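You operate a simulated robot arm through the tools that you are given. There is no shell and no other tool. Be economical: measure what you need, move in short steps, check, and stop when the job is done.

You are at the controls of a simulated two-armed robot. One attempt, no reset.

TASK
Wipe the stain off the yellow tray, put the white dish on it and take it to the bed.
Fine: the middle of the bed; use the pink sponge and put it back. What is to be rubbed or washed off counts as gone when no trace of it is left.
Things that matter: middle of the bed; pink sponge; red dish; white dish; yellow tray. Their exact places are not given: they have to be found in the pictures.

Only the result counts: the job must be done as asked and must still hold three seconds after the hand-in. Knocking over, shifting, dropping, spilling or breaking anything else fails it.

THE ROBOT
Two 7-joint arms with two-finger parallel grippers on one trunk, on a base that drives. Base frame: it is fixed to the floor where the robot stands at the start and does not move with it; the origin is under the middle of the robot, x ahead of it, y to its left, z up. Lengths are in mm, angles in rad, forces in N, time in s.
The left shoulder is at the start at [50, 177, 1179], the right one opposite. With the tool pointing down near the work surface each hand reaches from about 100 to 680 mm from the robot's upright axis, wherever it stands, measured 20 degrees to its own side. Places, roughly: middle of the bed [-1500, 500, 600]. Payload 3.43 kg a hand.
The TCP of each hand is the grasp point between the finger pads, 34 mm short of the fingertips. In the tool frame z runs along the fingers and y along their closing line. Largest opening 128 mm; finger width 24, thickness 12; the body of the gripper, 48 by 130 mm, starts 96 mm behind the TCP.
Orientation is that of the tool frame in the base frame, as a unit quaternion [x, y, z, w]. With the fingers straight down and closing along the base's y, the tool's x points along the base's -x, its y along +y and its z along -z.

THE INTERFACE
- The arms move only by the tool nudge_tool. It takes "left_targets", "right_targets" or both (then of equal length, played together; a hand with none holds still); each is a list of rows, each a list of 3 entries, a list of its own where there are three numbers: the shift along the base's x, y, z in mm, then the turn, a rotation vector about the base's x, y, z in rad, then the closure in counts, from 0 (fully open) to 255 (shut). In form: [[[dx, dy, dz], [ax, ay, az], hand], ...]. A call has 1 to 12 rows; each row is the pose to reach, as a shift and turn from the pose commanded when the call began. Rows are played at 5 a second. More than 50 mm and 0.15 rad between two rows, or a gripper value outside its range, and nothing of the call is played. Where a pose cannot be reached the arm comes as near as it can. A force on the tool above 50 N (or 10 N above the force at the start of the call, whichever is more), or a blocked arm, ends the call early, and 0.2 s more pass. Each finger travels about 108 mm/s and halts on what it meets, pressing with about 38 N; the grip force reading is that of the motor and also rises with nothing between the fingers. The clock runs only during rows and for 0.2 s after the last one: add rows that repeat a pose to give the fingers time. It gives the time, the measured TCP pose, the force on the tool (base axes), the opening and the grip force at its end, in the units of the frame above (readings bear some noise), with the torque about the TCP (base axes, N m) and any sound that the robot's microphone picked up.
- Cameras (640 x 400 px; columns grow to the right, rows downward): "scene" is now at [146.8, -16.2, 1334.7]; the picture's right is [-0.11, -0.99, 0.00], its down [-0.64, 0.07, -0.76] and it looks along [0.76, -0.09, -0.65] (base axes); focal length 269 px, centre (320, 200). "left" rides on the left gripper at [76, 11, -160] in its tool frame; the picture's right is [-0.15, 0.99, 0.00], its down [-0.88, -0.13, -0.46] and it looks along [-0.45, -0.07, 0.89] (tool axes); focal length 234 px, centre (320, 200). "right" rides on the right gripper at [76, -11, -160] in its tool frame; the picture's right is [0.15, 0.99, 0.00], its down [-0.88, 0.13, -0.46] and it looks along [-0.45, 0.07, 0.89] (tool axes); focal length 234 px, centre (320, 200).
- grab_frame(camera): a new picture of that camera. It takes no simulated time.
- move_column(by): slides the trunk up (or, below 0, down) by that many mm; the arms and the scene camera ride with it, the base frame stays. It gives what a move gives, with no picture.
- drive_base(legs): drives the robot by 1 to 6 legs, each [ahead, turn to the left] in mm and rad, along the robot's own axes; the way and the turn of a leg run together, so that a leg with both is an arc; at most 1500 mm and 3.142 rad a leg. The arms and the cameras ride along, it lands a little off, and it stops where it bumps. It gives what a move gives.
- turn_head(pan, tilt): turns the head with the scene camera to pan (to the left, within 1.396 rad either way) and tilt (down, from -0.506 to 1.204), counted from straight ahead of the robot. It gives what a move gives.
- locate(camera, pixels): for up to 12 pixels [column, row] of the newest picture of that camera ("zoom" is the newest enlarged one), the place [x, y, z] in the base frame of the surface seen there, good to about 2 mm, but the place of the scene camera against the robot may be out by one fixed shift of up to 18 mm in any direction. It takes no simulated time.
- enlarge(camera, box): a new picture of the part [left, top, right, bottom] of that camera's present view, enlarged. It takes no simulated time.
- sign_off(): hands the job in; it is judged then, once.

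Go step by step. Measure first, check grasps and placings, and put right what went wrong. The budget is 80 turns and 70 pictures, counting those below and the enlarged ones. Unless the task says otherwise, let go and move clear before handing in, and close with one line.

The tools are called after "Request:" by a JSON object that holds its "api" and its "payload". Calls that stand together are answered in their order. nudge_tool: Moves the arms, as the interface text tells. Its arguments: {"type":"object","properties":{"left_targets":{"type":"array","items":{"type":"array"}},"right_targets":{"type":"array","items":{"type":"array"}}},"required":[]} The other tools are called the same way: move_column (by) slides the trunk up or down; drive_base (legs) drives the base; turn_head (pan, tilt) turns the head that bears the scene camera; grab_frame (camera) takes a picture; locate (camera, pixels) gives the place of the surface under pixels of a picture; enlarge (camera, box) takes an enlarged picture of a part of a camera's view; sign_off () hands the job in.

At the start:

```text
t: 0.0
left_eef_pos: [339.7, 150.9, 1117.6]
left_ee_rot: [0.0, 1.0, 0.001, 0.0]
left_force: [0.0, -0.1, -0.2]
left_torque: [0.02, 0.01, 0.03]
left_grip_width: 128.2
left_grasp_force: 0.1
right_eef_pos: [391.3, -199.3, 1096.2]
right_ee_rot: [0.001, 1.0, 0.0, -0.001]
right_force: [0.3, 0.9, -0.6]
right_torque: [-0.01, 0.03, 0.0]
right_grip_width: 128.2
right_grasp_force: 0.1
trunk travel left (down, up): [-350.0, 51.0]
robot x, y, heading: [-0.3, 2.2, 0.003]
head pan, tilt: [-0.112, 0.705]
```

scene: 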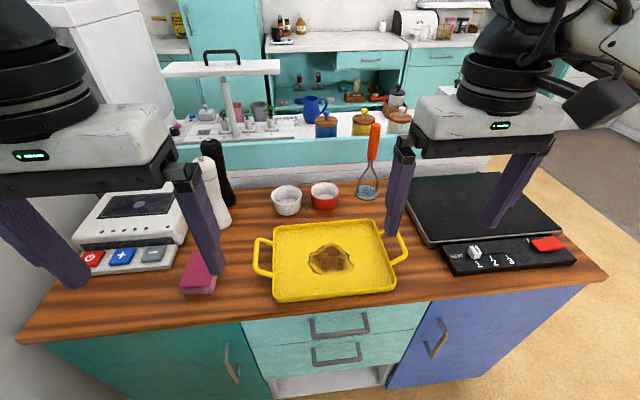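
right: 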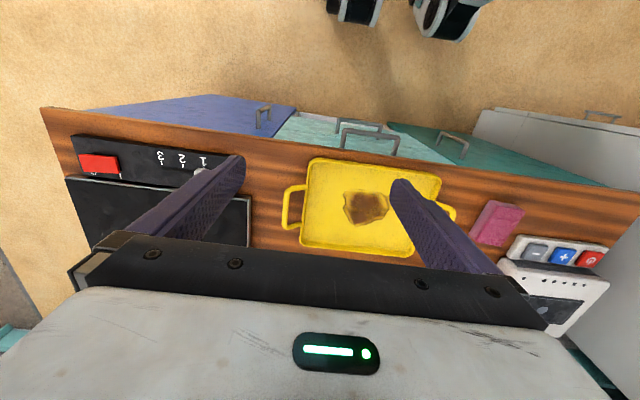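
left: 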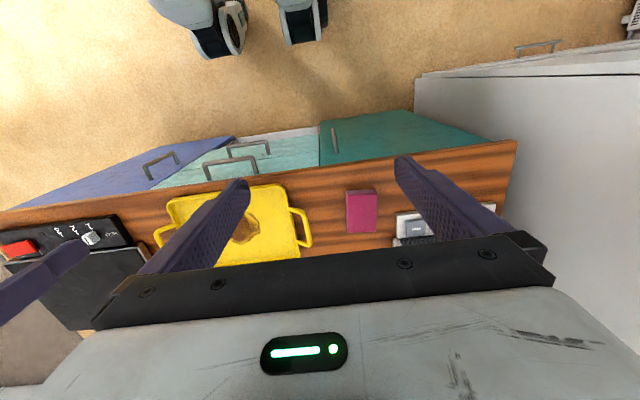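

The scene shows the yellow tray (around 333,260) with a brown stain at (331,259), the pink sponge near (198,275), the white dish at (286,199) and the red dish at (325,195). I'll measure them from the scene and left cameras.

Request:
{"api": "locate", "payload": {"camera": "scene", "pixels": [[331, 259], [308, 260], [355, 260], [331, 245], [331, 272], [286, 188], [286, 202], [272, 190], [300, 190], [325, 186], [260, 257], [400, 247]]}}

Request:
{"api": "locate", "payload": {"camera": "left", "pixels": [[361, 210], [347, 191], [373, 189], [376, 231], [348, 233], [300, 228], [243, 232], [420, 190], [390, 215], [380, 245], [310, 228], [250, 215]]}}

Request:
{"api": "locate", "payload": {"camera": "right", "pixels": [[367, 207], [345, 207], [389, 207], [367, 192], [367, 222], [285, 208], [303, 208], [497, 222], [480, 238], [505, 245], [316, 162], [440, 175]]}}

Request:
{"api": "enlarge", "payload": {"camera": "scene", "box": [160, 160, 420, 322]}}

```text
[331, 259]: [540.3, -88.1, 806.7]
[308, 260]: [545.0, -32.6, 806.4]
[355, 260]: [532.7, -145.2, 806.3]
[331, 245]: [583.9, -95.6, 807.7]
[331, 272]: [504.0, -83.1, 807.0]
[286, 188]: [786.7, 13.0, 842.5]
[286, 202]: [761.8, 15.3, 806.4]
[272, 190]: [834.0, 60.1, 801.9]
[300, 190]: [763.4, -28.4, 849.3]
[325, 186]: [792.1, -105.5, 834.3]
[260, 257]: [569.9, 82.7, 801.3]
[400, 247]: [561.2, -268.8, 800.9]
```

```text
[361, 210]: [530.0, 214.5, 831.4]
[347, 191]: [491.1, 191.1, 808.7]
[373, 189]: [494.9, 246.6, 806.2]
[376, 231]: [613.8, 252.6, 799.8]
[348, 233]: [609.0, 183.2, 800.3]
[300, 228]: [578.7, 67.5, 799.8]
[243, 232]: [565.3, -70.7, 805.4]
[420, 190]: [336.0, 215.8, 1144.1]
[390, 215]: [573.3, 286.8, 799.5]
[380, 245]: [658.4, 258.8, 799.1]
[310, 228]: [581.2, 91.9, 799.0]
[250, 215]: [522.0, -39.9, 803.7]
```

```text
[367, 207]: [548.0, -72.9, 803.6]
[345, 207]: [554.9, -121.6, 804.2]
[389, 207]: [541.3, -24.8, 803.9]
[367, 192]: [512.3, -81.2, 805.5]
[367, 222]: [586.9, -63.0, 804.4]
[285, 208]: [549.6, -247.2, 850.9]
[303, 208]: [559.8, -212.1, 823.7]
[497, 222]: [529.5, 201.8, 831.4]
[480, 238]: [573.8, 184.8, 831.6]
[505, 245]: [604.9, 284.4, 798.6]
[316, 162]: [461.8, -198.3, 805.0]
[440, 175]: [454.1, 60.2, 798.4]
```

```text
2.46 times, centred on (290, 241) of scene
```

zoom: 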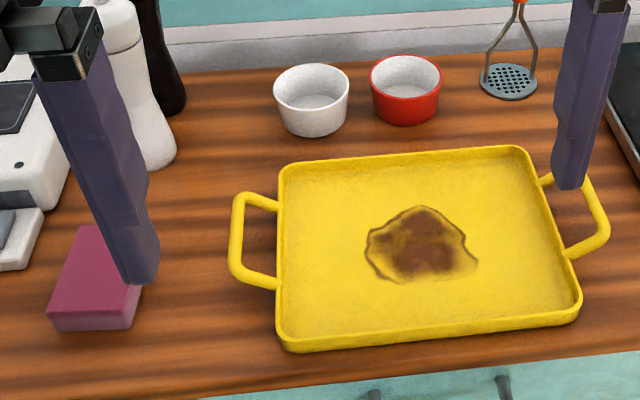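

The sponge top is near (530, 214, 831). I'll zoom the left camera onto the sponge and the tray handle to get their exact outlines.

Request:
{"api": "enlarge", "payload": {"camera": "left", "box": [230, 160, 420, 279]}}

```text
3.36 times, centred on (325, 220) of left
```

zoom: 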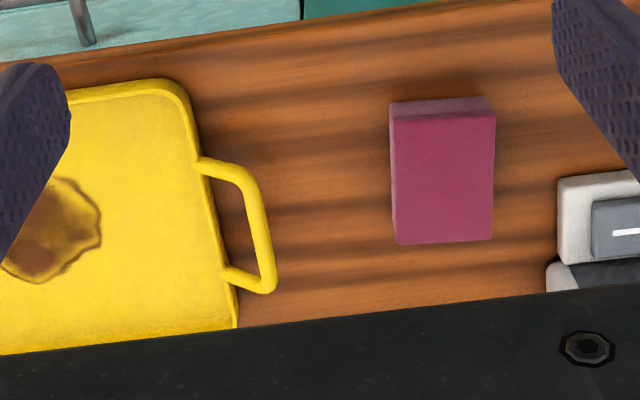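

Request:
{"api": "locate", "payload": {"camera": "zoom", "pixels": [[396, 122], [491, 120], [489, 234], [401, 238], [444, 180], [440, 105], [258, 220], [240, 174], [265, 280], [205, 165], [225, 272], [235, 325]]}}

```text
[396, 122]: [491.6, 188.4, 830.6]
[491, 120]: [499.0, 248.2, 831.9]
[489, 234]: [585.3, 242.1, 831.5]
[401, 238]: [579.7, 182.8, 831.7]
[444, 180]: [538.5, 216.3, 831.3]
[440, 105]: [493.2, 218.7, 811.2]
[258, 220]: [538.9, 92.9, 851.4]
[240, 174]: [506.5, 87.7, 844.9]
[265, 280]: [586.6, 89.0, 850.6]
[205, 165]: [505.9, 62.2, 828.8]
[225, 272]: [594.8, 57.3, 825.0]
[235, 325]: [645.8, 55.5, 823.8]
```

The sponge is about 90 × 62 mm, centred at (539, 216), top z 831, turned about −0.065 rad; the tray handles stand at z≈851. I'll bring the left hand above the sponge with a narrowed opening.

Request:
{"api": "nudge_tool", "payload": {"left_targets": [[[45, 15, 0], [0, 0, 0], 40], [[90, 30, 0], [0, 0, -0.03], 84], [[135, 45, 0], [0, 0, -0.065], 84], [[180, 60, -15], [0, 0, -0.065], 84], [[199, 65, -55], [0, 0, -0.065], 84], [[199, 65, -100], [0, 0, -0.065], 84], [[199, 65, -145], [0, 0, -0.065], 84], [[199, 65, -190], [0, 0, -0.065], 84], [[199, 65, -190], [0, 0, -0.065], 84]]}}

Request:
{"api": "grab_frame", "payload": {"camera": "left"}}

Request:
{"api": "locate", "payload": {"camera": "right", "pixels": [[350, 12], [445, 20], [345, 112], [395, 150], [300, 112], [210, 160], [600, 200]]}}

```text
t: 2.0
left_eef_pos: [538.8, 216.6, 927.6]
left_ee_rot: [0.032, 0.999, 0.0, 0.0]
left_force: [0.1, 0.1, 0.3]
left_torque: [0.02, 0.0, 0.01]
left_grip_width: 85.8
left_grasp_force: 0.0
right_eef_pos: [391.9, -201.0, 1096.2]
right_ee_rot: [0.001, 1.0, -0.001, 0.0]
right_force: [-0.5, 0.3, -0.3]
right_torque: [0.01, 0.02, 0.01]
right_grip_width: 128.0
right_grasp_force: 0.0
trunk travel left (down, up): [-350.0, 51.0]
robot x, y, heading: [2.4, 0.1, 0.003]
head pan, tilt: [-0.112, 0.705]
```

```text
64 pictures are left
```

left: 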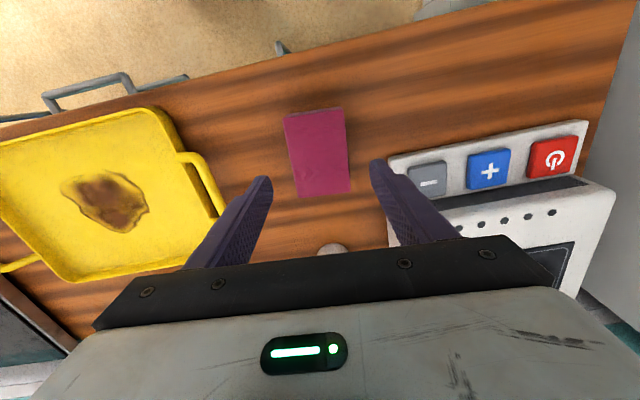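

```text
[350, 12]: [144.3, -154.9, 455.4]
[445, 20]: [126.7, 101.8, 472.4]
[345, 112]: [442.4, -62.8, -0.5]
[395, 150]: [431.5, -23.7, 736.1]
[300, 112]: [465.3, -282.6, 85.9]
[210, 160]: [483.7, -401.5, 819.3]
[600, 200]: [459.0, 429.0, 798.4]
```

The hand is above the sponge; the keypad's corner at (390,158) is close to the left finger, so I'll measure it before going down.

Request:
{"api": "locate", "payload": {"camera": "left", "pixels": [[392, 160], [400, 172], [430, 175], [347, 192], [301, 196], [341, 110], [287, 118], [318, 155], [470, 205], [333, 248], [110, 205], [540, 230]]}}

```text
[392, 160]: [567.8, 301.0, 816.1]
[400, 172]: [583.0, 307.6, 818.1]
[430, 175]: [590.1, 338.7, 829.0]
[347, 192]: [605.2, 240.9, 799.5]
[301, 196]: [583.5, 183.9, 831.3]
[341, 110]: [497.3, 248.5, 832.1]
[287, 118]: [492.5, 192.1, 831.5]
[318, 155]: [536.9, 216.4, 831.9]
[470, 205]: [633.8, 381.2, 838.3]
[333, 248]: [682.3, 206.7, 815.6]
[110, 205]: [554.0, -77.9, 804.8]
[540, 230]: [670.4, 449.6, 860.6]
```

The keypad begins at y≈300, so it's clear of the fingers (outer face ≈271). Going down and closing on the sponge.

Request:
{"api": "nudge_tool", "payload": {"left_targets": [[[0, 0, -40], [0, 0, 0], 84], [[0, 0, -80], [0, 0, 0], 84], [[0, 0, -80], [0, 0, 0], 84], [[0, 0, -80], [0, 0, 0], 150], [[0, 0, -80], [0, 0, 0], 255], [[0, 0, -80], [0, 0, 0], 255], [[0, 0, -80], [0, 0, 0], 255]]}}

```text
t: 3.6
left_eef_pos: [538.6, 215.3, 847.2]
left_ee_rot: [0.032, 0.999, 0.0, 0.0]
left_force: [0.4, -0.5, 0.2]
left_torque: [0.01, -0.02, -0.03]
left_grip_width: 62.6
left_grasp_force: 38.1
right_eef_pos: [392.0, -200.2, 1094.6]
right_ee_rot: [0.001, 1.0, -0.001, 0.0]
right_force: [0.6, -0.1, 0.1]
right_torque: [-0.02, 0.02, -0.01]
right_grip_width: 128.3
right_grasp_force: 0.0
trunk travel left (down, up): [-350.0, 51.0]
robot x, y, heading: [-0.4, -0.8, -0.0]
head pan, tilt: [-0.112, 0.705]
```

Sponge held (62.6 mm). Lifting and carrying it over the stain, moving the right hand out of the way at the same time.

Request:
{"api": "nudge_tool", "payload": {"left_targets": [[[0, 0, 45], [0, 0, 0], 255], [[0, 0, 90], [0, 0, 0], 255], [[0, -48, 90], [0, 0, 0], 255], [[0, -96, 90], [0, 0, 0], 255], [[0, -144, 90], [0, 0, 0], 255], [[0, -192, 90], [0, 0, 0], 255], [[5, -240, 90], [0, 0, 0], 255], [[8, -288, 90], [0, 0, 0], 255], [[8, -288, 90], [0, 0, 0], 255]], "right_targets": [[[-20, -40, 0], [0, 0, 0], 0], [[-40, -80, 0], [0, 0, 0], 0], [[-60, -120, 0], [0, 0, 0], 0], [[-60, -120, 0], [0, 0, 0], 0], [[-60, -120, 0], [0, 0, 0], 0], [[-60, -120, 0], [0, 0, 0], 0], [[-60, -120, 0], [0, 0, 0], 0], [[-60, -120, 0], [0, 0, 0], 0], [[-60, -120, 0], [0, 0, 0], 0]]}}

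Request:
{"api": "grab_frame", "payload": {"camera": "scene"}}

Request:
{"api": "grab_frame", "payload": {"camera": "left"}}

```text
t: 5.6
left_eef_pos: [552.4, -64.3, 934.0]
left_ee_rot: [0.026, 1.0, 0.003, 0.0]
left_force: [0.5, 0.3, 0.4]
left_torque: [0.0, -0.03, 0.02]
left_grip_width: 62.4
left_grasp_force: 38.0
right_eef_pos: [332.1, -318.9, 1094.9]
right_ee_rot: [0.0, 1.0, 0.001, 0.0]
right_force: [-0.1, -0.1, -0.8]
right_torque: [-0.02, 0.06, 0.01]
right_grip_width: 128.1
right_grasp_force: 0.0
trunk travel left (down, up): [-350.0, 51.0]
robot x, y, heading: [-1.5, -0.3, -0.004]
head pan, tilt: [-0.112, 0.705]
```

```text
63 pictures are left
```

scene: 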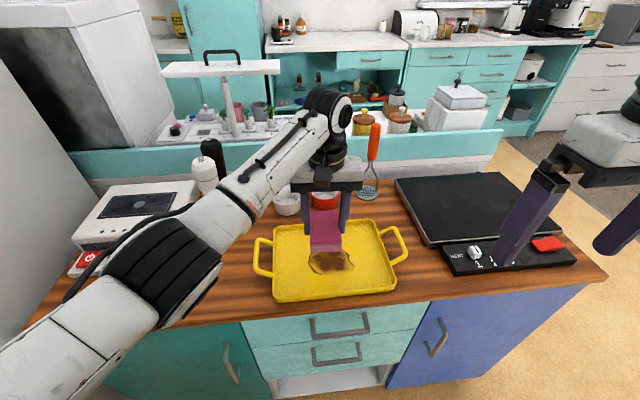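

```text
62 pictures are left
```

left: 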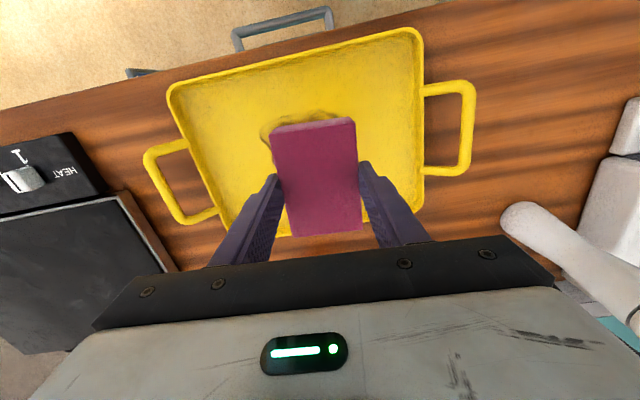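

The commanded y was −72 but the arm reads −64: it is near its reach limit, so I want to be closer to the counter. I'll tilt the head down to see how much room the base has.

Request:
{"api": "turn_head", "payload": {"pan": 0, "tilt": 1.2}}

Request:
{"api": "grab_frame", "payload": {"camera": "scene"}}

```text
t: 6.5
left_eef_pos: [553.0, -65.5, 937.2]
left_ee_rot: [0.025, 1.0, 0.002, 0.001]
left_force: [0.5, 0.4, 0.2]
left_torque: [-0.01, -0.04, -0.02]
left_grip_width: 62.2
left_grasp_force: 37.8
right_eef_pos: [332.6, -319.1, 1095.1]
right_ee_rot: [0.0, 1.0, 0.001, 0.001]
right_force: [-0.4, 0.3, -0.4]
right_torque: [0.05, 0.02, 0.0]
right_grip_width: 128.3
right_grasp_force: 0.0
trunk travel left (down, up): [-350.0, 51.0]
robot x, y, heading: [-0.2, -2.8, -0.001]
head pan, tilt: [0.0, 1.201]
```

```text
61 pictures are left
```

scene: 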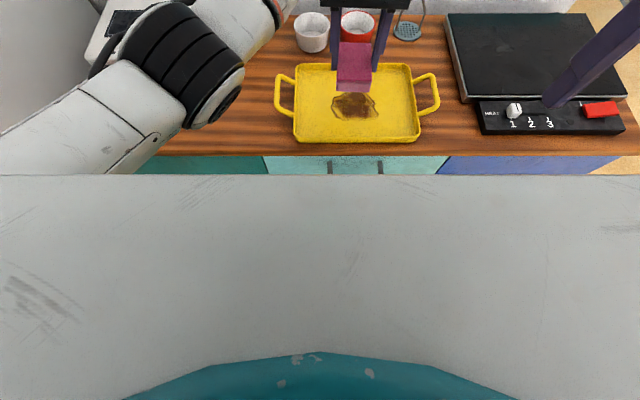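

Request:
{"api": "locate", "payload": {"camera": "scene", "pixels": [[320, 180], [200, 180], [450, 180], [320, 300], [320, 172], [312, 30], [312, 14], [312, 42], [354, 106], [296, 35], [329, 35], [360, 152]]}}

Request:
{"api": "enlarge", "payload": {"camera": "scene", "box": [260, 0, 460, 125]}}

```text
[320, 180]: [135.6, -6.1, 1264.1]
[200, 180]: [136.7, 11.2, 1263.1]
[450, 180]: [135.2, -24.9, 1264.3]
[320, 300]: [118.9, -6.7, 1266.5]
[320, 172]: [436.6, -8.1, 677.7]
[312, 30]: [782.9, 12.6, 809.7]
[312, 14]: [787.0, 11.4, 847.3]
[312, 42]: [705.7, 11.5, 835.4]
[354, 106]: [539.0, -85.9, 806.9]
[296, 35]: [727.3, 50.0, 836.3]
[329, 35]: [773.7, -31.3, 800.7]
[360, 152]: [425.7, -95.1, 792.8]
```

```text
3.20 times, centred on (360, 62) of scene
```

zoom: 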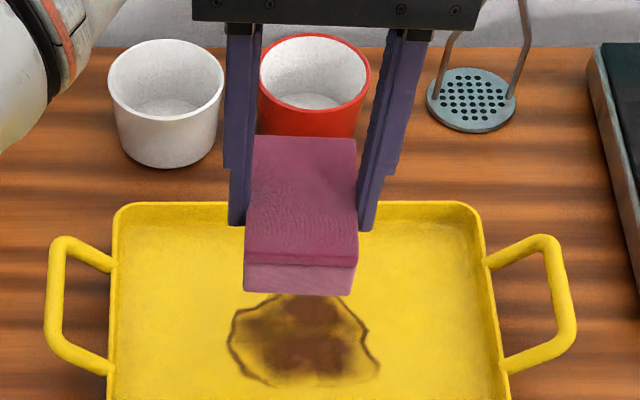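

Request:
{"api": "locate", "payload": {"camera": "right", "pixels": [[395, 3], [395, 30], [320, 20], [360, 24], [450, 36], [270, 10], [520, 10]]}}

```text
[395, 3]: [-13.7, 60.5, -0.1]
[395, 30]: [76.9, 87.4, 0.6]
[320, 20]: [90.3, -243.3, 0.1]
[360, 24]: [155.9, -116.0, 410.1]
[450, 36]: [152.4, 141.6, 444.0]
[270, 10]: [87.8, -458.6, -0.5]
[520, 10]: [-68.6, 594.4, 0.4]
```

There's ample space (body front ≈ x 156, counter ≈ 430). I'll pull the left hand back 150 mm and drive ahead 150 mm, so the hand stays about where it is.

Request:
{"api": "nudge_tool", "payload": {"left_targets": [[[-45, 0, 5], [0, 0, 0], 255], [[-90, 0, 10], [0, 0, 0], 255], [[-135, 0, 10], [0, 0, 0], 255], [[-155, 0, 10], [0, 0, 0], 255], [[-155, 0, 10], [0, 0, 0], 255]]}}

Request:
{"api": "drive_base", "payload": {"legs": [[150, 0]]}}

Request:
{"api": "grab_frame", "payload": {"camera": "left"}}

```text
t: 7.7
left_eef_pos: [393.4, -73.4, 948.2]
left_ee_rot: [0.033, 0.999, 0.0, -0.001]
left_force: [-0.5, 0.5, -0.1]
left_torque: [0.0, 0.03, 0.0]
left_grip_width: 62.6
left_grasp_force: 37.8
right_eef_pos: [331.9, -319.8, 1094.9]
right_ee_rot: [0.0, 1.0, 0.0, 0.001]
right_force: [0.6, -0.1, -0.4]
right_torque: [-0.01, 0.03, 0.01]
right_grip_width: 128.2
right_grasp_force: 0.1
trunk travel left (down, up): [-350.0, 51.0]
robot x, y, heading: [-2.4, -0.7, -0.003]
head pan, tilt: [0.0, 1.201]
```

```text
t: 9.1
left_eef_pos: [544.0, -71.2, 947.9]
left_ee_rot: [0.031, 1.0, 0.0, 0.0]
left_force: [0.8, 0.3, 0.3]
left_torque: [-0.01, 0.02, -0.02]
left_grip_width: 62.3
left_grasp_force: 37.9
right_eef_pos: [482.3, -319.3, 1094.6]
right_ee_rot: [0.0, 1.0, 0.0, -0.001]
right_force: [0.1, -0.2, -1.1]
right_torque: [0.0, 0.02, -0.01]
right_grip_width: 128.0
right_grasp_force: 0.0
trunk travel left (down, up): [-350.0, 51.0]
robot x, y, heading: [151.1, -3.3, -0.001]
head pan, tilt: [0.0, 1.201]
```

```text
59 pictures are left
```

left: 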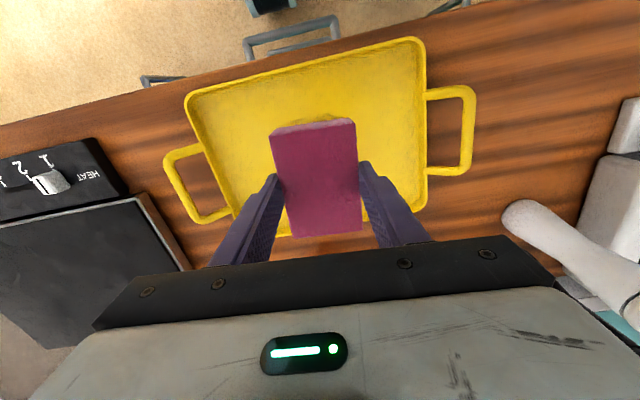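

Well placed over the stain. Lowering until the sponge just touches the tray floor (~TCP z 851).

Request:
{"api": "nudge_tool", "payload": {"left_targets": [[[4, -3, -45], [0, 0, 0], 255], [[4, -3, -85], [0, 0, 0], 255], [[4, -3, -92], [0, 0, 0], 255], [[4, -3, -96], [0, 0, 0], 255], [[4, -3, -99], [0, 0, 0], 255]]}}

```text
t: 10.3
left_eef_pos: [546.8, -74.7, 851.1]
left_ee_rot: [0.032, 1.0, -0.001, 0.002]
left_force: [1.1, 2.7, 13.8]
left_torque: [0.3, 0.23, -0.02]
left_grip_width: 62.3
left_grasp_force: 38.1
right_eef_pos: [480.9, -318.6, 1096.2]
right_ee_rot: [-0.001, 1.0, 0.0, 0.001]
right_force: [0.1, -0.5, -0.5]
right_torque: [0.01, 0.06, 0.0]
right_grip_width: 128.1
right_grasp_force: 0.1
trunk travel left (down, up): [-350.0, 51.0]
robot x, y, heading: [150.2, -0.8, 0.004]
head pan, tilt: [0.0, 1.201]
```

Contact at 13.8 N. Now rubbing in a raster over the stain.

Request:
{"api": "nudge_tool", "payload": {"left_targets": [[[0, 40, 0], [0, 0, 0], 255], [[0, 0, 0], [0, 0, 0], 255], [[0, -45, 0], [0, 0, 0], 255], [[-25, -45, 0], [0, 0, 0], 255], [[-25, 0, 0], [0, 0, 0], 255], [[-25, 45, 0], [0, 0, 0], 255], [[15, 45, 0], [0, 0, 0], 255], [[30, 5, 0], [0, 0, 0], 255], [[30, -40, 0], [0, 0, 0], 255], [[0, -45, 0], [0, 0, 0], 255], [[0, 0, 0], [0, 0, 0], 255], [[0, 0, 0], [0, 0, 0], 255]]}}

Request:
{"api": "enlarge", "payload": {"camera": "scene", "box": [160, 0, 560, 250]}}

```text
t: 12.9
left_eef_pos: [546.4, -78.6, 850.7]
left_ee_rot: [0.035, 0.999, -0.004, 0.002]
left_force: [-3.1, -9.8, 21.5]
left_torque: [0.07, -0.25, -0.15]
left_grip_width: 62.4
left_grasp_force: 38.6
right_eef_pos: [479.8, -319.9, 1095.3]
right_ee_rot: [0.0, 1.0, 0.001, 0.001]
right_force: [-0.4, -0.1, 0.5]
right_torque: [-0.01, -0.02, -0.02]
right_grip_width: 128.1
right_grasp_force: 0.1
trunk travel left (down, up): [-350.0, 51.0]
robot x, y, heading: [147.9, 0.7, 0.003]
head pan, tilt: [0.0, 1.201]
```

```text
1.60 times, centred on (360, 125) of scene
```

zoom: 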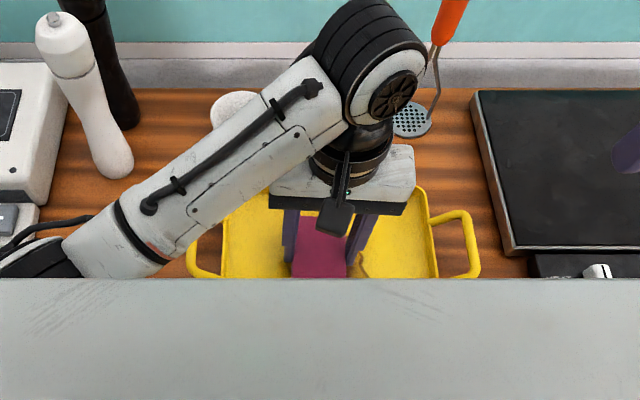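

It ran through; a trace remains near zoom (363,265). Lifting to inspect with the left camera.

Request:
{"api": "nudge_tool", "payload": {"left_targets": [[[0, 0, 45], [0, 0, 0], 255], [[45, 0, 75], [0, 0, 0], 255], [[90, 0, 90], [0, 0, 0], 255], [[125, 0, 90], [0, 0, 0], 255], [[125, 0, 90], [0, 0, 0], 255]]}}

Request:
{"api": "grab_frame", "payload": {"camera": "left"}}

```text
refused: row 2 steps farther than a row can; nothing moved
```

```text
57 pictures are left
```

left: 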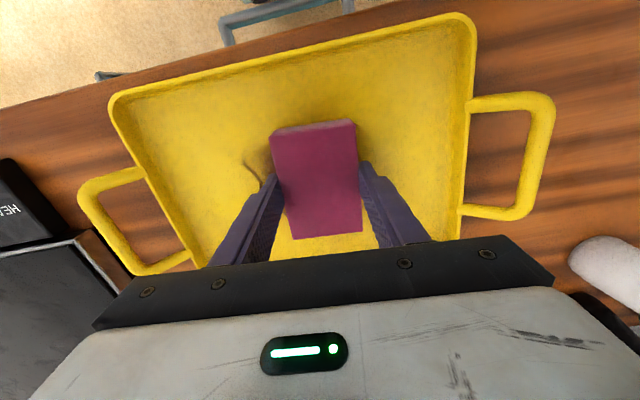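

A trace is left around (252,170). Locating it.

Request:
{"api": "locate", "payload": {"camera": "left", "pixels": [[252, 170], [262, 182], [243, 165], [268, 160], [130, 160], [465, 100]]}}

Request:
{"api": "nudge_tool", "payload": {"left_targets": [[[0, -30, 0], [0, 0, 0], 255], [[10, -55, 0], [0, 0, 0], 255], [[30, -55, 0], [0, 0, 0], 255], [[30, -25, 0], [0, 0, 0], 255], [[15, -20, 0], [0, 0, 0], 255], [[15, -55, 0], [0, 0, 0], 255], [[-15, -55, 0], [0, 0, 0], 255], [[-15, -20, 0], [0, 0, 0], 255], [[-15, 20, 0], [0, 0, 0], 255], [[15, 20, 0], [0, 0, 0], 255], [[15, 20, 40], [0, 0, 0], 255], [[15, 20, 85], [0, 0, 0], 255]]}}

Request:
{"api": "grab_frame", "payload": {"camera": "left"}}

```text
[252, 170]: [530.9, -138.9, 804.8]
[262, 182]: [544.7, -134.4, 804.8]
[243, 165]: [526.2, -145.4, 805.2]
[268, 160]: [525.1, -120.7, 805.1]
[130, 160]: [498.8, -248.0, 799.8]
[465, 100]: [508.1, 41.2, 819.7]
```

```text
t: 13.5
left_eef_pos: [556.1, -103.7, 839.1]
left_ee_rot: [0.025, 1.0, 0.001, -0.005]
left_force: [-17.0, -3.9, 45.7]
left_torque: [-0.62, -0.35, -0.18]
left_grip_width: 62.6
left_grasp_force: 37.7
right_eef_pos: [478.4, -319.6, 1096.1]
right_ee_rot: [0.0, 1.0, 0.001, 0.003]
right_force: [0.4, -0.6, -0.3]
right_torque: [-0.01, 0.03, -0.01]
right_grip_width: 128.0
right_grasp_force: 0.1
trunk travel left (down, up): [-350.0, 51.0]
robot x, y, heading: [150.2, -0.2, 0.002]
head pan, tilt: [0.0, 1.201]
stopped in row 2 (left hand): the force on the tool passed its limit (the readings are from after the stop); the commanded pose is now the measured one
```

```text
56 pictures are left
```

left: 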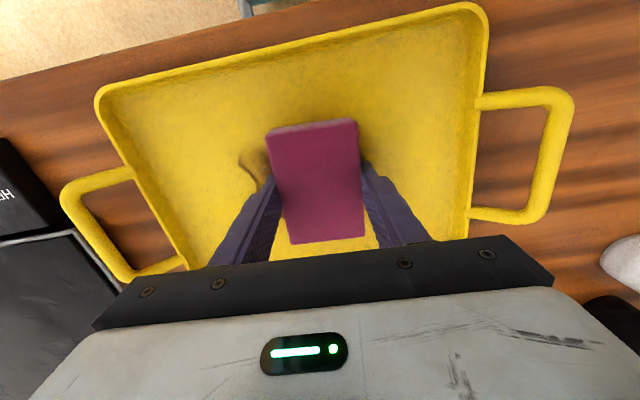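

The hand dipped to 839 and the tray slid a little; the call stopped at the force limit. I'll lift and check how the sponge sits in the grip.

Request:
{"api": "nudge_tool", "payload": {"left_targets": [[[0, 0, 30], [0, 0, 0], 255], [[0, 0, 70], [0, 0, 0], 255], [[0, 0, 110], [0, 0, 0], 255], [[0, 0, 110], [0, 0, 0], 255]]}}

Request:
{"api": "grab_frame", "payload": {"camera": "left"}}

Request:
{"api": "turn_head", "payload": {"pan": 0, "tilt": 0.9}}

Request:
{"api": "grab_frame", "payload": {"camera": "scene"}}

```text
t: 14.5
left_eef_pos: [560.1, -105.3, 946.1]
left_ee_rot: [0.021, 1.0, 0.006, -0.006]
left_force: [-0.3, -0.1, -0.1]
left_torque: [0.0, -0.01, -0.01]
left_grip_width: 62.4
left_grasp_force: 37.7
right_eef_pos: [481.1, -318.7, 1094.6]
right_ee_rot: [0.0, 1.0, 0.0, 0.0]
right_force: [-0.5, 0.0, -0.3]
right_torque: [0.0, 0.02, -0.01]
right_grip_width: 128.0
right_grasp_force: 0.2
trunk travel left (down, up): [-350.0, 51.0]
robot x, y, heading: [149.5, -2.9, 0.001]
head pan, tilt: [0.0, 1.201]
```

```text
55 pictures are left
```

left: 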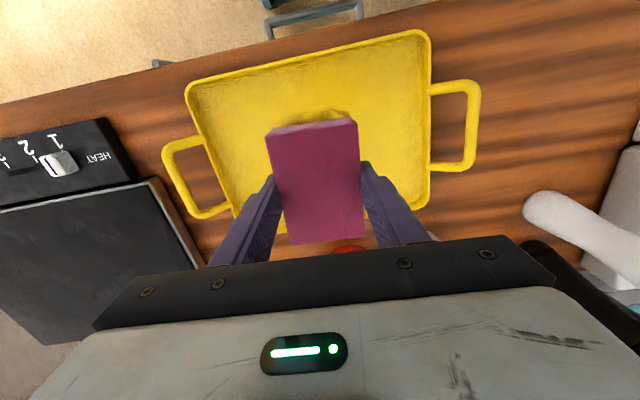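

```text
t: 15.3
left_eef_pos: [559.3, -104.7, 947.1]
left_ee_rot: [0.023, 1.0, 0.005, -0.006]
left_force: [0.2, 0.4, -0.7]
left_torque: [0.03, 0.01, 0.0]
left_grip_width: 62.2
left_grasp_force: 37.7
right_eef_pos: [481.0, -320.2, 1095.0]
right_ee_rot: [0.0, 1.0, 0.0, -0.001]
right_force: [-0.2, -0.9, 0.2]
right_torque: [0.01, -0.01, -0.02]
right_grip_width: 128.2
right_grasp_force: 0.0
trunk travel left (down, up): [-350.0, 51.0]
robot x, y, heading: [150.9, 1.9, 0.003]
head pan, tilt: [0.0, 0.901]
```

```text
54 pictures are left
```

scene: 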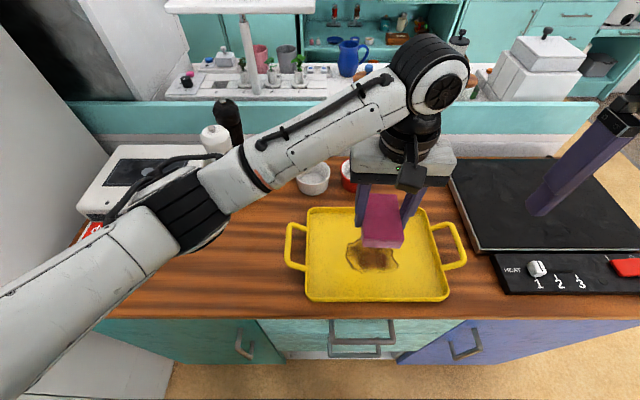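

The stain is still largely there at (372,255); the tray slid with the sponge instead of being rubbed. Zooming to compare.

Request:
{"api": "enlarge", "payload": {"camera": "scene", "box": [270, 180, 480, 311]}}

```text
3.05 times, centred on (375, 246) of scene
```

zoom: 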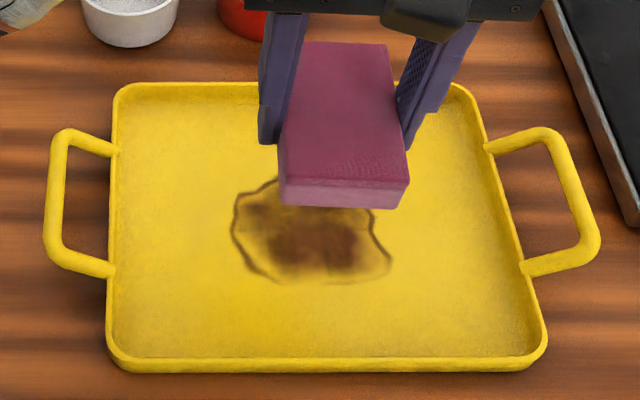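

Request:
{"api": "locate", "payload": {"camera": "zoom", "pixels": [[233, 225], [390, 265], [320, 283], [320, 215], [310, 245], [340, 115], [110, 90], [110, 355], [540, 350], [595, 240], [550, 205], [48, 190]]}}

Request:
{"api": "locate", "payload": {"camera": "left", "pixels": [[467, 130], [198, 150], [175, 165], [188, 215], [455, 90], [320, 180], [318, 122], [348, 110], [275, 120], [430, 130], [190, 85], [425, 35]]}}

```text
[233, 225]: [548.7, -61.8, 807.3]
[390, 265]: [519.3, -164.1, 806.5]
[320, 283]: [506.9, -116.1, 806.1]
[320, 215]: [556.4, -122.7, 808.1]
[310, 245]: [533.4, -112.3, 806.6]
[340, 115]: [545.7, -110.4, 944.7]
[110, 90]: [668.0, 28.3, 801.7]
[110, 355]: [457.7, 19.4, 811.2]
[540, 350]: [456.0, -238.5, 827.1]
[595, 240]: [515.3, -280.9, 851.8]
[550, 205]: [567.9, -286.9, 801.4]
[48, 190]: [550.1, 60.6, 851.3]
```

```text
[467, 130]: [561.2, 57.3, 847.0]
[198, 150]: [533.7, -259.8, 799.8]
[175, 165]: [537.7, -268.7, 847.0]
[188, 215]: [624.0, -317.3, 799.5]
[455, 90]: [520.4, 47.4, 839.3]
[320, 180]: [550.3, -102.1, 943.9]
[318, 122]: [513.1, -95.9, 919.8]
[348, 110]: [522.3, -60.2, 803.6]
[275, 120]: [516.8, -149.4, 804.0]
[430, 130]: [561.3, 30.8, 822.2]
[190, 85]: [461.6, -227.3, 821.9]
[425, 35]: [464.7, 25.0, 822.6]
```

The sponge slipped ~13 mm up in the grip (its top is now 3 mm below TCP height) and the tray moved ~35 mm to −y. Plan: regrip the sponge on the tray floor, and hold the tray's right handle with the right hand, leaning outward, while rubbing.

Request:
{"api": "nudge_tool", "payload": {"left_targets": [[[0, 0, -48], [0, 0, 0], 255], [[0, 0, -90], [0, 0, 0], 255], [[0, 0, -103], [0, 0, 0], 255], [[0, 0, -106], [0, 0, 0], 255], [[0, 0, -106], [0, 0, 0], 110], [[0, 0, -106], [0, 0, 0], 110], [[0, 0, -92], [0, 0, 0], 110], [[0, 0, -92], [0, 0, 0], 110], [[0, 0, -92], [0, 0, 0], 255], [[0, 0, -92], [0, 0, 0], 255], [[0, 0, -92], [0, 0, 0], 255]], "right_targets": [[[0, 0, -40], [0.14, 0, 0], 90], [[0, 0, -80], [0.28, 0, 0], 170], [[0, 0, -120], [0.42, 0, 0], 180], [[20, 10, -120], [0.42, 0, 0], 180], [[40, 20, -120], [0.42, 0, 0], 180], [[50, 20, -120], [0.42, 0, 0], 180], [[50, 20, -120], [0.42, 0, 0], 180], [[50, 20, -120], [0.42, 0, 0], 180], [[50, 20, -120], [0.42, 0, 0], 180], [[50, 20, -120], [0.42, 0, 0], 180], [[50, 20, -120], [0.42, 0, 0], 180]]}}

Request:
{"api": "grab_frame", "payload": {"camera": "right"}}

Request:
{"api": "grab_frame", "payload": {"camera": "scene"}}

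```text
t: 17.7
left_eef_pos: [560.0, -103.6, 854.1]
left_ee_rot: [0.023, 1.0, 0.005, -0.006]
left_force: [0.2, 0.0, -0.4]
left_torque: [-0.02, 0.02, 0.02]
left_grip_width: 62.7
left_grasp_force: 37.7
right_eef_pos: [532.4, -298.9, 974.2]
right_ee_rot: [0.0, 0.978, 0.208, 0.0]
right_force: [-0.4, 0.4, -0.1]
right_torque: [0.01, 0.03, -0.03]
right_grip_width: 37.6
right_grasp_force: 0.0
trunk travel left (down, up): [-350.0, 51.0]
robot x, y, heading: [148.4, 3.6, -0.0]
head pan, tilt: [0.0, 0.901]
```

```text
52 pictures are left
```

right: 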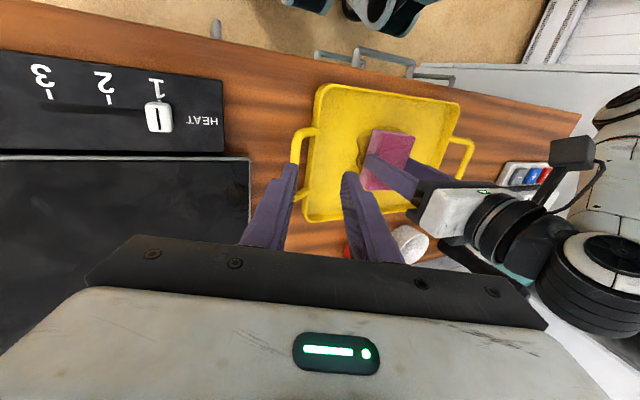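

```text
51 pictures are left
```

scene: 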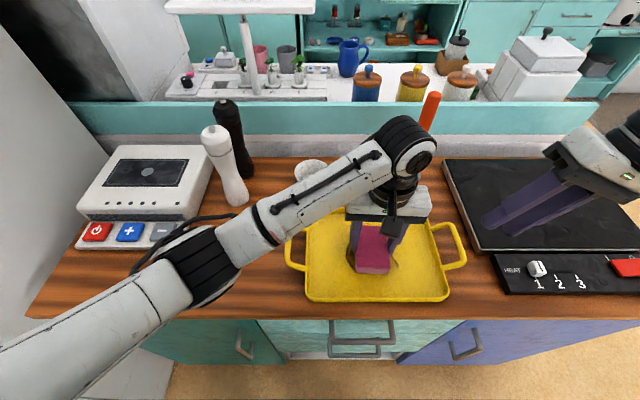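

The left hand regripped the sponge. Now measuring the right handle and checking the left elbow's height over the counter.

Request:
{"api": "locate", "payload": {"camera": "right", "pixels": [[296, 150], [312, 131], [305, 133], [300, 195], [310, 160], [318, 95], [292, 172]]}}

Request:
{"api": "locate", "payload": {"camera": "scene", "pixels": [[150, 265], [200, 300], [230, 215], [452, 240], [435, 227], [448, 267], [375, 262]]}}

```text
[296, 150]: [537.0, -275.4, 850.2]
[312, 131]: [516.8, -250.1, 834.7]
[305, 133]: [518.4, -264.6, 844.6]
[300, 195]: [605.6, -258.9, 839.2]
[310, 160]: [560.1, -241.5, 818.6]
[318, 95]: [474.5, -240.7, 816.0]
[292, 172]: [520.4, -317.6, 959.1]
```

```text
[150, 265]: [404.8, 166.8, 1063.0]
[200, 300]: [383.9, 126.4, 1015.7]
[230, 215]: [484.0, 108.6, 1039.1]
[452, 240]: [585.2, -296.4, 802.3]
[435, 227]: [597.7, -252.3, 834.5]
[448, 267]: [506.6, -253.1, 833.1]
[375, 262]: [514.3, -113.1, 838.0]
```

Handle bar at y≈−273, z≈849, x 518–605. Approaching along the tilted axis with the right hand and closing on it.

Request:
{"api": "nudge_tool", "payload": {"right_targets": [[[26, -30, 0], [0, 0, 0], 180], [[26, -13, -37], [0, 0, 0], 180], [[26, 3, -75], [0, 0, 0], 180], [[26, 20, -112], [0, 0, 0], 180], [[26, 20, -112], [0, 0, 0], 180]]}}

Request:
{"api": "grab_frame", "payload": {"camera": "right"}}

```text
t: 18.9
left_eef_pos: [560.0, -103.8, 853.5]
left_ee_rot: [0.022, 1.0, 0.006, -0.006]
left_force: [-1.3, 0.4, 0.5]
left_torque: [-0.02, 0.01, -0.01]
left_grip_width: 62.3
left_grasp_force: 37.7
right_eef_pos: [558.1, -279.2, 863.5]
right_ee_rot: [0.0, 0.978, 0.208, 0.0]
right_force: [0.3, 0.4, 0.0]
right_torque: [0.0, 0.0, 0.01]
right_grip_width: 37.3
right_grasp_force: 0.0
trunk travel left (down, up): [-350.0, 51.0]
robot x, y, heading: [148.1, -2.8, 0.006]
head pan, tilt: [0.0, 0.901]
```

```text
50 pictures are left
```

right: 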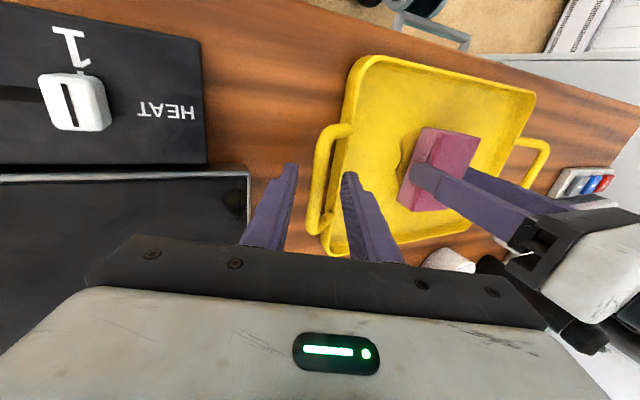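

The bar (325,180) is between the two fingers. Closing.

Request:
{"api": "nudge_tool", "payload": {"right_targets": [[[0, 0, 0], [0, 0, 0], 255], [[0, 0, 0], [0, 0, 0], 255], [[0, 0, 0], [0, 0, 0], 255]]}}

Request:
{"api": "grab_frame", "payload": {"camera": "right"}}

```text
t: 19.7
left_eef_pos: [559.6, -104.9, 854.3]
left_ee_rot: [0.022, 1.0, 0.006, -0.006]
left_force: [0.2, 1.6, 3.1]
left_torque: [-0.07, 0.02, 0.02]
left_grip_width: 62.5
left_grasp_force: 37.8
right_eef_pos: [556.9, -279.7, 862.0]
right_ee_rot: [0.0, 0.978, 0.209, 0.0]
right_force: [0.2, -3.3, -0.3]
right_torque: [-0.09, -0.01, -0.12]
right_grip_width: 11.5
right_grasp_force: 37.8
trunk travel left (down, up): [-350.0, 51.0]
robot x, y, heading: [149.8, 1.1, 0.003]
head pan, tilt: [0.0, 0.901]
```

```text
49 pictures are left
```

right: 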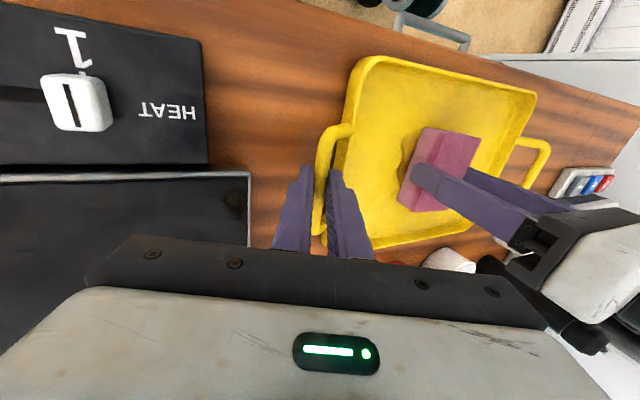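

Handle firmly held (11.5 mm). Pressing the sponge gently and rubbing with shorter steps.

Request:
{"api": "nudge_tool", "payload": {"left_targets": [[[0, 0, -3], [0, 0, 0], 255], [[0, 20, -3], [0, 0, 0], 255], [[0, 40, -3], [0, 0, 0], 255], [[0, 20, -3], [0, 0, 0], 255], [[0, 0, -3], [0, 0, 0], 255], [[0, -20, -3], [0, 0, 0], 255], [[0, -40, -3], [0, 0, 0], 255], [[-15, -40, -3], [0, 0, 0], 255], [[-15, -20, -3], [0, 0, 0], 255], [[-15, 0, -3], [0, 0, 0], 255]]}}

Request:
{"api": "grab_frame", "payload": {"camera": "right"}}

```text
t: 20.8
left_eef_pos: [561.2, -83.7, 852.2]
left_ee_rot: [0.019, 1.0, 0.018, -0.005]
left_force: [-0.9, 1.5, 9.7]
left_torque: [0.05, 0.03, -0.02]
left_grip_width: 62.0
left_grasp_force: 38.1
right_eef_pos: [557.6, -288.3, 863.1]
right_ee_rot: [0.004, 0.98, 0.198, -0.001]
right_force: [-3.7, -4.4, 8.5]
right_torque: [0.1, 0.45, 0.18]
right_grip_width: 11.3
right_grasp_force: 37.7
trunk travel left (down, up): [-350.0, 51.0]
robot x, y, heading: [148.9, 1.6, 0.001]
head pan, tilt: [0.0, 0.901]
stopped in row 5 (left hand): the force on the tool passed its limit (the readings are from after the stop); the commanded pose is now the measured one
```

```text
48 pictures are left
```

right: 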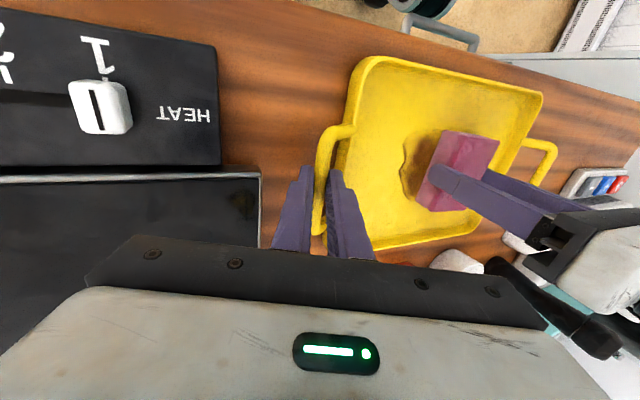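

The tray flexed only ~8 mm this time, but the force limit hit on the way back. I'll lift to see what has been rubbed off.

Request:
{"api": "nudge_tool", "payload": {"left_targets": [[[0, 0, 40], [0, 0, 0], 255], [[0, 45, 60], [0, 0, 0], 255], [[0, 90, 75], [0, 0, 0], 255], [[0, 90, 75], [0, 0, 0], 255]]}}

Request:
{"api": "enlarge", "payload": {"camera": "right", "box": [300, 40, 580, 215]}}

```text
t: 21.8
left_eef_pos: [562.9, 6.0, 926.7]
left_ee_rot: [0.018, 1.0, 0.018, -0.004]
left_force: [0.0, 0.5, -0.5]
left_torque: [0.01, 0.0, 0.01]
left_grip_width: 62.5
left_grasp_force: 38.2
right_eef_pos: [557.7, -288.3, 861.6]
right_ee_rot: [0.004, 0.98, 0.198, 0.0]
right_force: [-4.7, -6.5, 18.5]
right_torque: [0.07, 0.55, 0.21]
right_grip_width: 11.3
right_grasp_force: 38.0
trunk travel left (down, up): [-350.0, 51.0]
robot x, y, heading: [150.1, 0.8, 0.004]
head pan, tilt: [0.0, 0.901]
```

```text
2.29 times, centred on (440, 128) of right
```

zoom: 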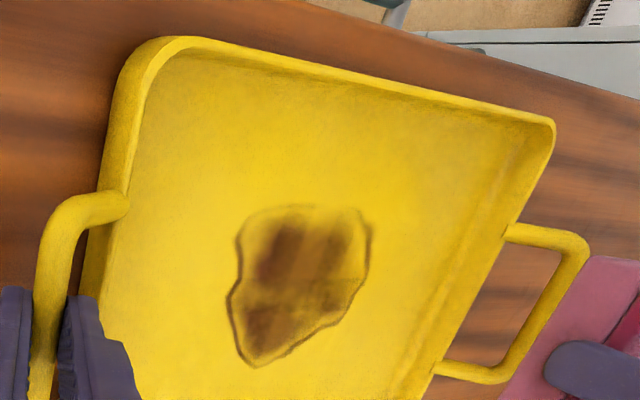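

The stain is only partly lightened; friction tilted the left hand since it reaches far across. I'll drag the tray ~70 mm toward +y with the right hand so both arms work in easier poses, and straighten the left hand.

Request:
{"api": "nudge_tool", "payload": {"left_targets": [[[0, 0, 10], [-0.012, 0, -0.01], 255], [[0, 0, 10], [-0.024, -0.004, -0.02], 255], [[0, 0, 10], [-0.036, -0.007, -0.028], 255], [[-6, -20, 10], [-0.036, -0.007, -0.028], 255], [[-6, -45, 10], [-0.036, -0.007, -0.028], 255], [[-6, -45, 10], [-0.036, -0.007, -0.028], 255]], "right_targets": [[[0, 0, 1], [0, 0, 0], 255], [[0, 20, 1], [0, 0, 0], 255], [[0, 40, 1], [0, 0, 0], 255], [[0, 60, 1], [0, 0, 0], 255], [[0, 74, 1], [0, 0, 0], 255], [[0, 74, 1], [0, 0, 0], 255]]}}

Request:
{"api": "grab_frame", "payload": {"camera": "right"}}

Request:
{"api": "grab_frame", "payload": {"camera": "left"}}

```text
t: 23.2
left_eef_pos: [556.3, -38.0, 935.9]
left_ee_rot: [0.032, 0.999, 0.001, -0.002]
left_force: [0.6, 0.6, -0.8]
left_torque: [-0.01, -0.01, -0.01]
left_grip_width: 62.5
left_grasp_force: 37.4
right_eef_pos: [557.5, -212.7, 862.8]
right_ee_rot: [0.004, 0.98, 0.199, -0.001]
right_force: [1.0, -2.9, 8.9]
right_torque: [-0.07, -0.69, -0.19]
right_grip_width: 11.3
right_grasp_force: 38.2
trunk travel left (down, up): [-350.0, 51.0]
robot x, y, heading: [148.4, -2.3, -0.002]
head pan, tilt: [0.0, 0.901]
```

```text
46 pictures are left
```

right: 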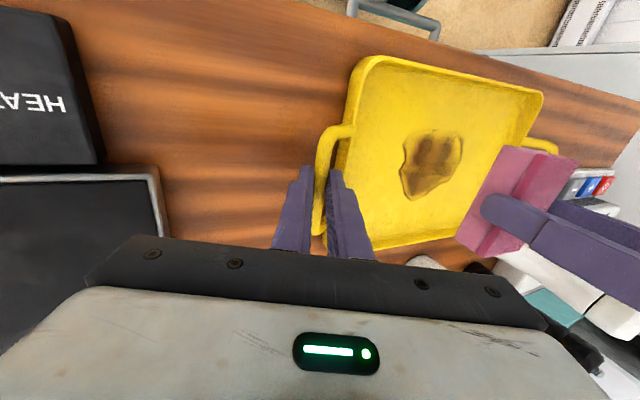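

```text
45 pictures are left
```

left: 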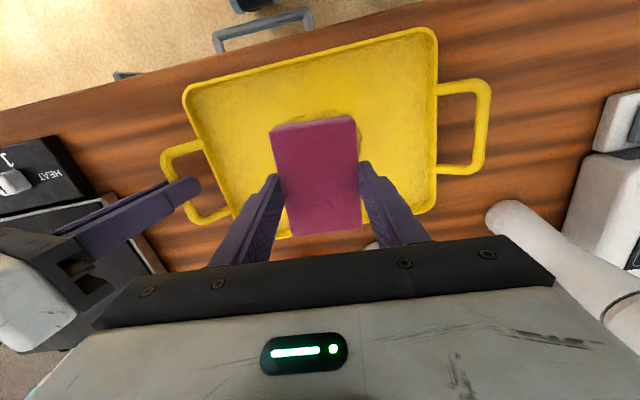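

Request:
{"api": "locate", "payload": {"camera": "right", "pixels": [[402, 172], [463, 150], [411, 196], [412, 138], [455, 133], [430, 163], [345, 120], [525, 105], [515, 200]]}}

Request:
{"api": "locate", "payload": {"camera": "left", "pixels": [[320, 180], [320, 122], [345, 225]]}}

```text
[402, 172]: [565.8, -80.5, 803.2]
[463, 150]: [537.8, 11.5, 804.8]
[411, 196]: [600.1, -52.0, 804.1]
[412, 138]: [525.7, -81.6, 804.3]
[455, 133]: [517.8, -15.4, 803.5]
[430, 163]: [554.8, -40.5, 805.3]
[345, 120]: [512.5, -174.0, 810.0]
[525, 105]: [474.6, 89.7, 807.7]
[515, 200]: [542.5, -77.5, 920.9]
```

```text
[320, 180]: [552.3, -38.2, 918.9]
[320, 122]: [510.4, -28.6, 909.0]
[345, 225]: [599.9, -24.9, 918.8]
```

The stain spans x 517–602, y −82…12; the sponge hovers right over it, level. Lowering to light contact first.

Request:
{"api": "nudge_tool", "payload": {"left_targets": [[[0, 0, -45], [0, 0, 0], 255], [[0, 0, -75], [0, 0, 0], 255], [[0, 0, -82], [0, 0, 0], 255], [[0, 0, -84], [0, 0, 0], 255], [[0, 0, -85], [0, 0, 0], 255]]}}

```text
t: 24.4
left_eef_pos: [557.1, -39.4, 851.8]
left_ee_rot: [0.031, 1.0, 0.0, -0.001]
left_force: [0.8, 1.2, 21.6]
left_torque: [0.7, 0.59, -0.04]
left_grip_width: 62.3
left_grasp_force: 38.0
right_eef_pos: [557.5, -214.9, 861.5]
right_ee_rot: [0.003, 0.98, 0.198, 0.0]
right_force: [5.8, -0.6, 2.2]
right_torque: [-0.06, -0.2, -0.01]
right_grip_width: 11.4
right_grasp_force: 38.3
trunk travel left (down, up): [-350.0, 51.0]
robot x, y, heading: [148.0, 1.9, -0.002]
head pan, tilt: [0.0, 0.901]
```

21.6 N, stiff contact. Easing 1 mm and rubbing with moderate strokes.

Request:
{"api": "nudge_tool", "payload": {"left_targets": [[[0, 0, 1], [0, 0, 0], 255], [[0, 25, 1], [0, 0, 0], 255], [[0, 0, 1], [0, 0, 0], 255], [[0, -25, 1], [0, 0, 0], 255], [[0, -45, 1], [0, 0, 0], 255], [[0, -20, 1], [0, 0, 0], 255], [[0, 5, 1], [0, 0, 0], 255], [[0, 30, 1], [0, 0, 0], 255], [[0, 45, 1], [0, 0, 0], 255], [[0, 20, 1], [0, 0, 0], 255], [[0, -5, 1], [0, 0, 0], 255], [[0, -5, 1], [0, 0, 0], 255]]}}

Request:
{"api": "grab_frame", "payload": {"camera": "right"}}

```text
t: 27.0
left_eef_pos: [556.7, -44.4, 851.7]
left_ee_rot: [0.032, 0.999, 0.002, -0.001]
left_force: [1.4, 6.7, 9.2]
left_torque: [0.48, -0.05, 0.0]
left_grip_width: 62.2
left_grasp_force: 38.0
right_eef_pos: [558.9, -216.5, 862.2]
right_ee_rot: [0.006, 0.98, 0.197, 0.001]
right_force: [1.4, -13.3, 2.6]
right_torque: [-0.35, 0.32, 0.13]
right_grip_width: 11.4
right_grasp_force: 37.9
trunk travel left (down, up): [-350.0, 51.0]
robot x, y, heading: [149.2, -1.2, -0.001]
head pan, tilt: [0.0, 0.901]
```

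```text
44 pictures are left
```

right: 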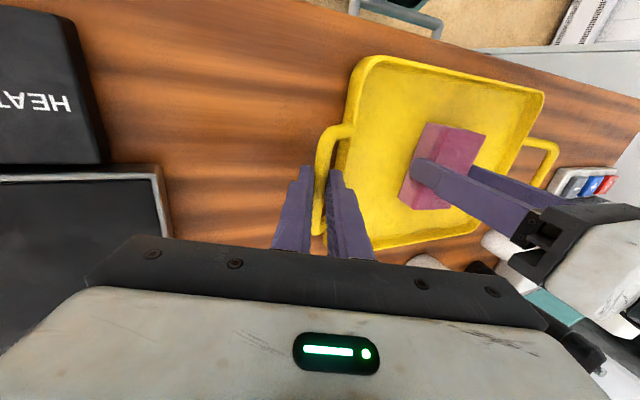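

That worked: no brown is visible around the sponge now. More strokes with x offsets, then lift to inspect.

Request:
{"api": "nudge_tool", "payload": {"left_targets": [[[12, 0, 0], [0, 0, 0], 255], [[12, -25, 0], [0, 0, 0], 255], [[12, -42, 0], [0, 0, 0], 255], [[12, -15, 0], [0, 0, 0], 255], [[12, 15, 0], [0, 0, 0], 255], [[12, 45, 0], [0, 0, 0], 255], [[-8, 50, 0], [0, 0, 0], 255], [[-12, 20, 0], [0, 0, 0], 255], [[-12, -10, 0], [0, 0, 0], 255], [[-12, -40, 0], [0, 0, 0], 255], [[-12, -10, 0], [0, 0, 0], 255], [[-12, -10, 0], [0, 0, 0], 255]]}}

Request:
{"api": "nudge_tool", "payload": {"left_targets": [[[0, 0, 40], [0, 0, 0], 255], [[0, 40, 65], [0, 0, 0], 255], [[0, 80, 85], [0, 0, 0], 255], [[0, 120, 90], [0, 0, 0], 255], [[0, 120, 90], [0, 0, 0], 255]]}}

Request:
{"api": "enlarge", "payload": {"camera": "right", "box": [300, 40, 580, 215]}}

Request:
{"api": "enlarge", "payload": {"camera": "scene", "box": [250, 180, 490, 330]}}

```text
t: 29.6
left_eef_pos: [544.0, -53.8, 851.8]
left_ee_rot: [0.032, 0.999, -0.001, -0.001]
left_force: [-0.5, -4.7, 7.3]
left_torque: [-0.16, -0.02, -0.01]
left_grip_width: 62.5
left_grasp_force: 38.0
right_eef_pos: [558.5, -213.1, 862.9]
right_ee_rot: [0.004, 0.98, 0.2, 0.0]
right_force: [0.5, 8.0, -0.7]
right_torque: [0.21, -0.55, -0.14]
right_grip_width: 11.2
right_grasp_force: 38.0
trunk travel left (down, up): [-350.0, 51.0]
robot x, y, heading: [151.4, 0.6, -0.0]
head pan, tilt: [0.0, 0.901]
```

```text
t: 30.8
left_eef_pos: [544.5, 65.4, 941.5]
left_ee_rot: [0.031, 1.0, 0.001, -0.001]
left_force: [0.0, 0.7, -0.7]
left_torque: [0.08, 0.0, -0.01]
left_grip_width: 62.3
left_grasp_force: 38.0
right_eef_pos: [558.0, -214.0, 862.3]
right_ee_rot: [0.004, 0.98, 0.199, -0.002]
right_force: [0.5, -1.5, 2.5]
right_torque: [0.05, -0.62, -0.14]
right_grip_width: 11.3
right_grasp_force: 38.3
trunk travel left (down, up): [-350.0, 51.0]
robot x, y, heading: [149.3, 4.0, 0.001]
head pan, tilt: [0.0, 0.901]
```

```text
2.29 times, centred on (440, 128) of right
```

zoom: 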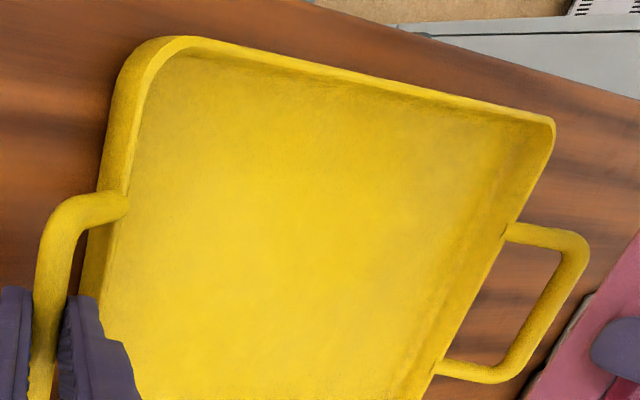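

```text
2.67 times, centred on (370, 255) of scene
```

zoom: 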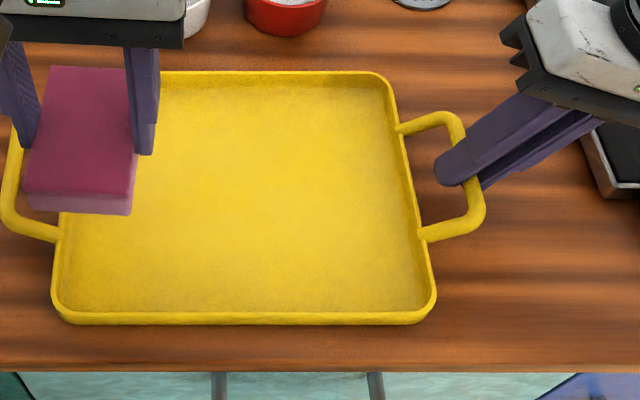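

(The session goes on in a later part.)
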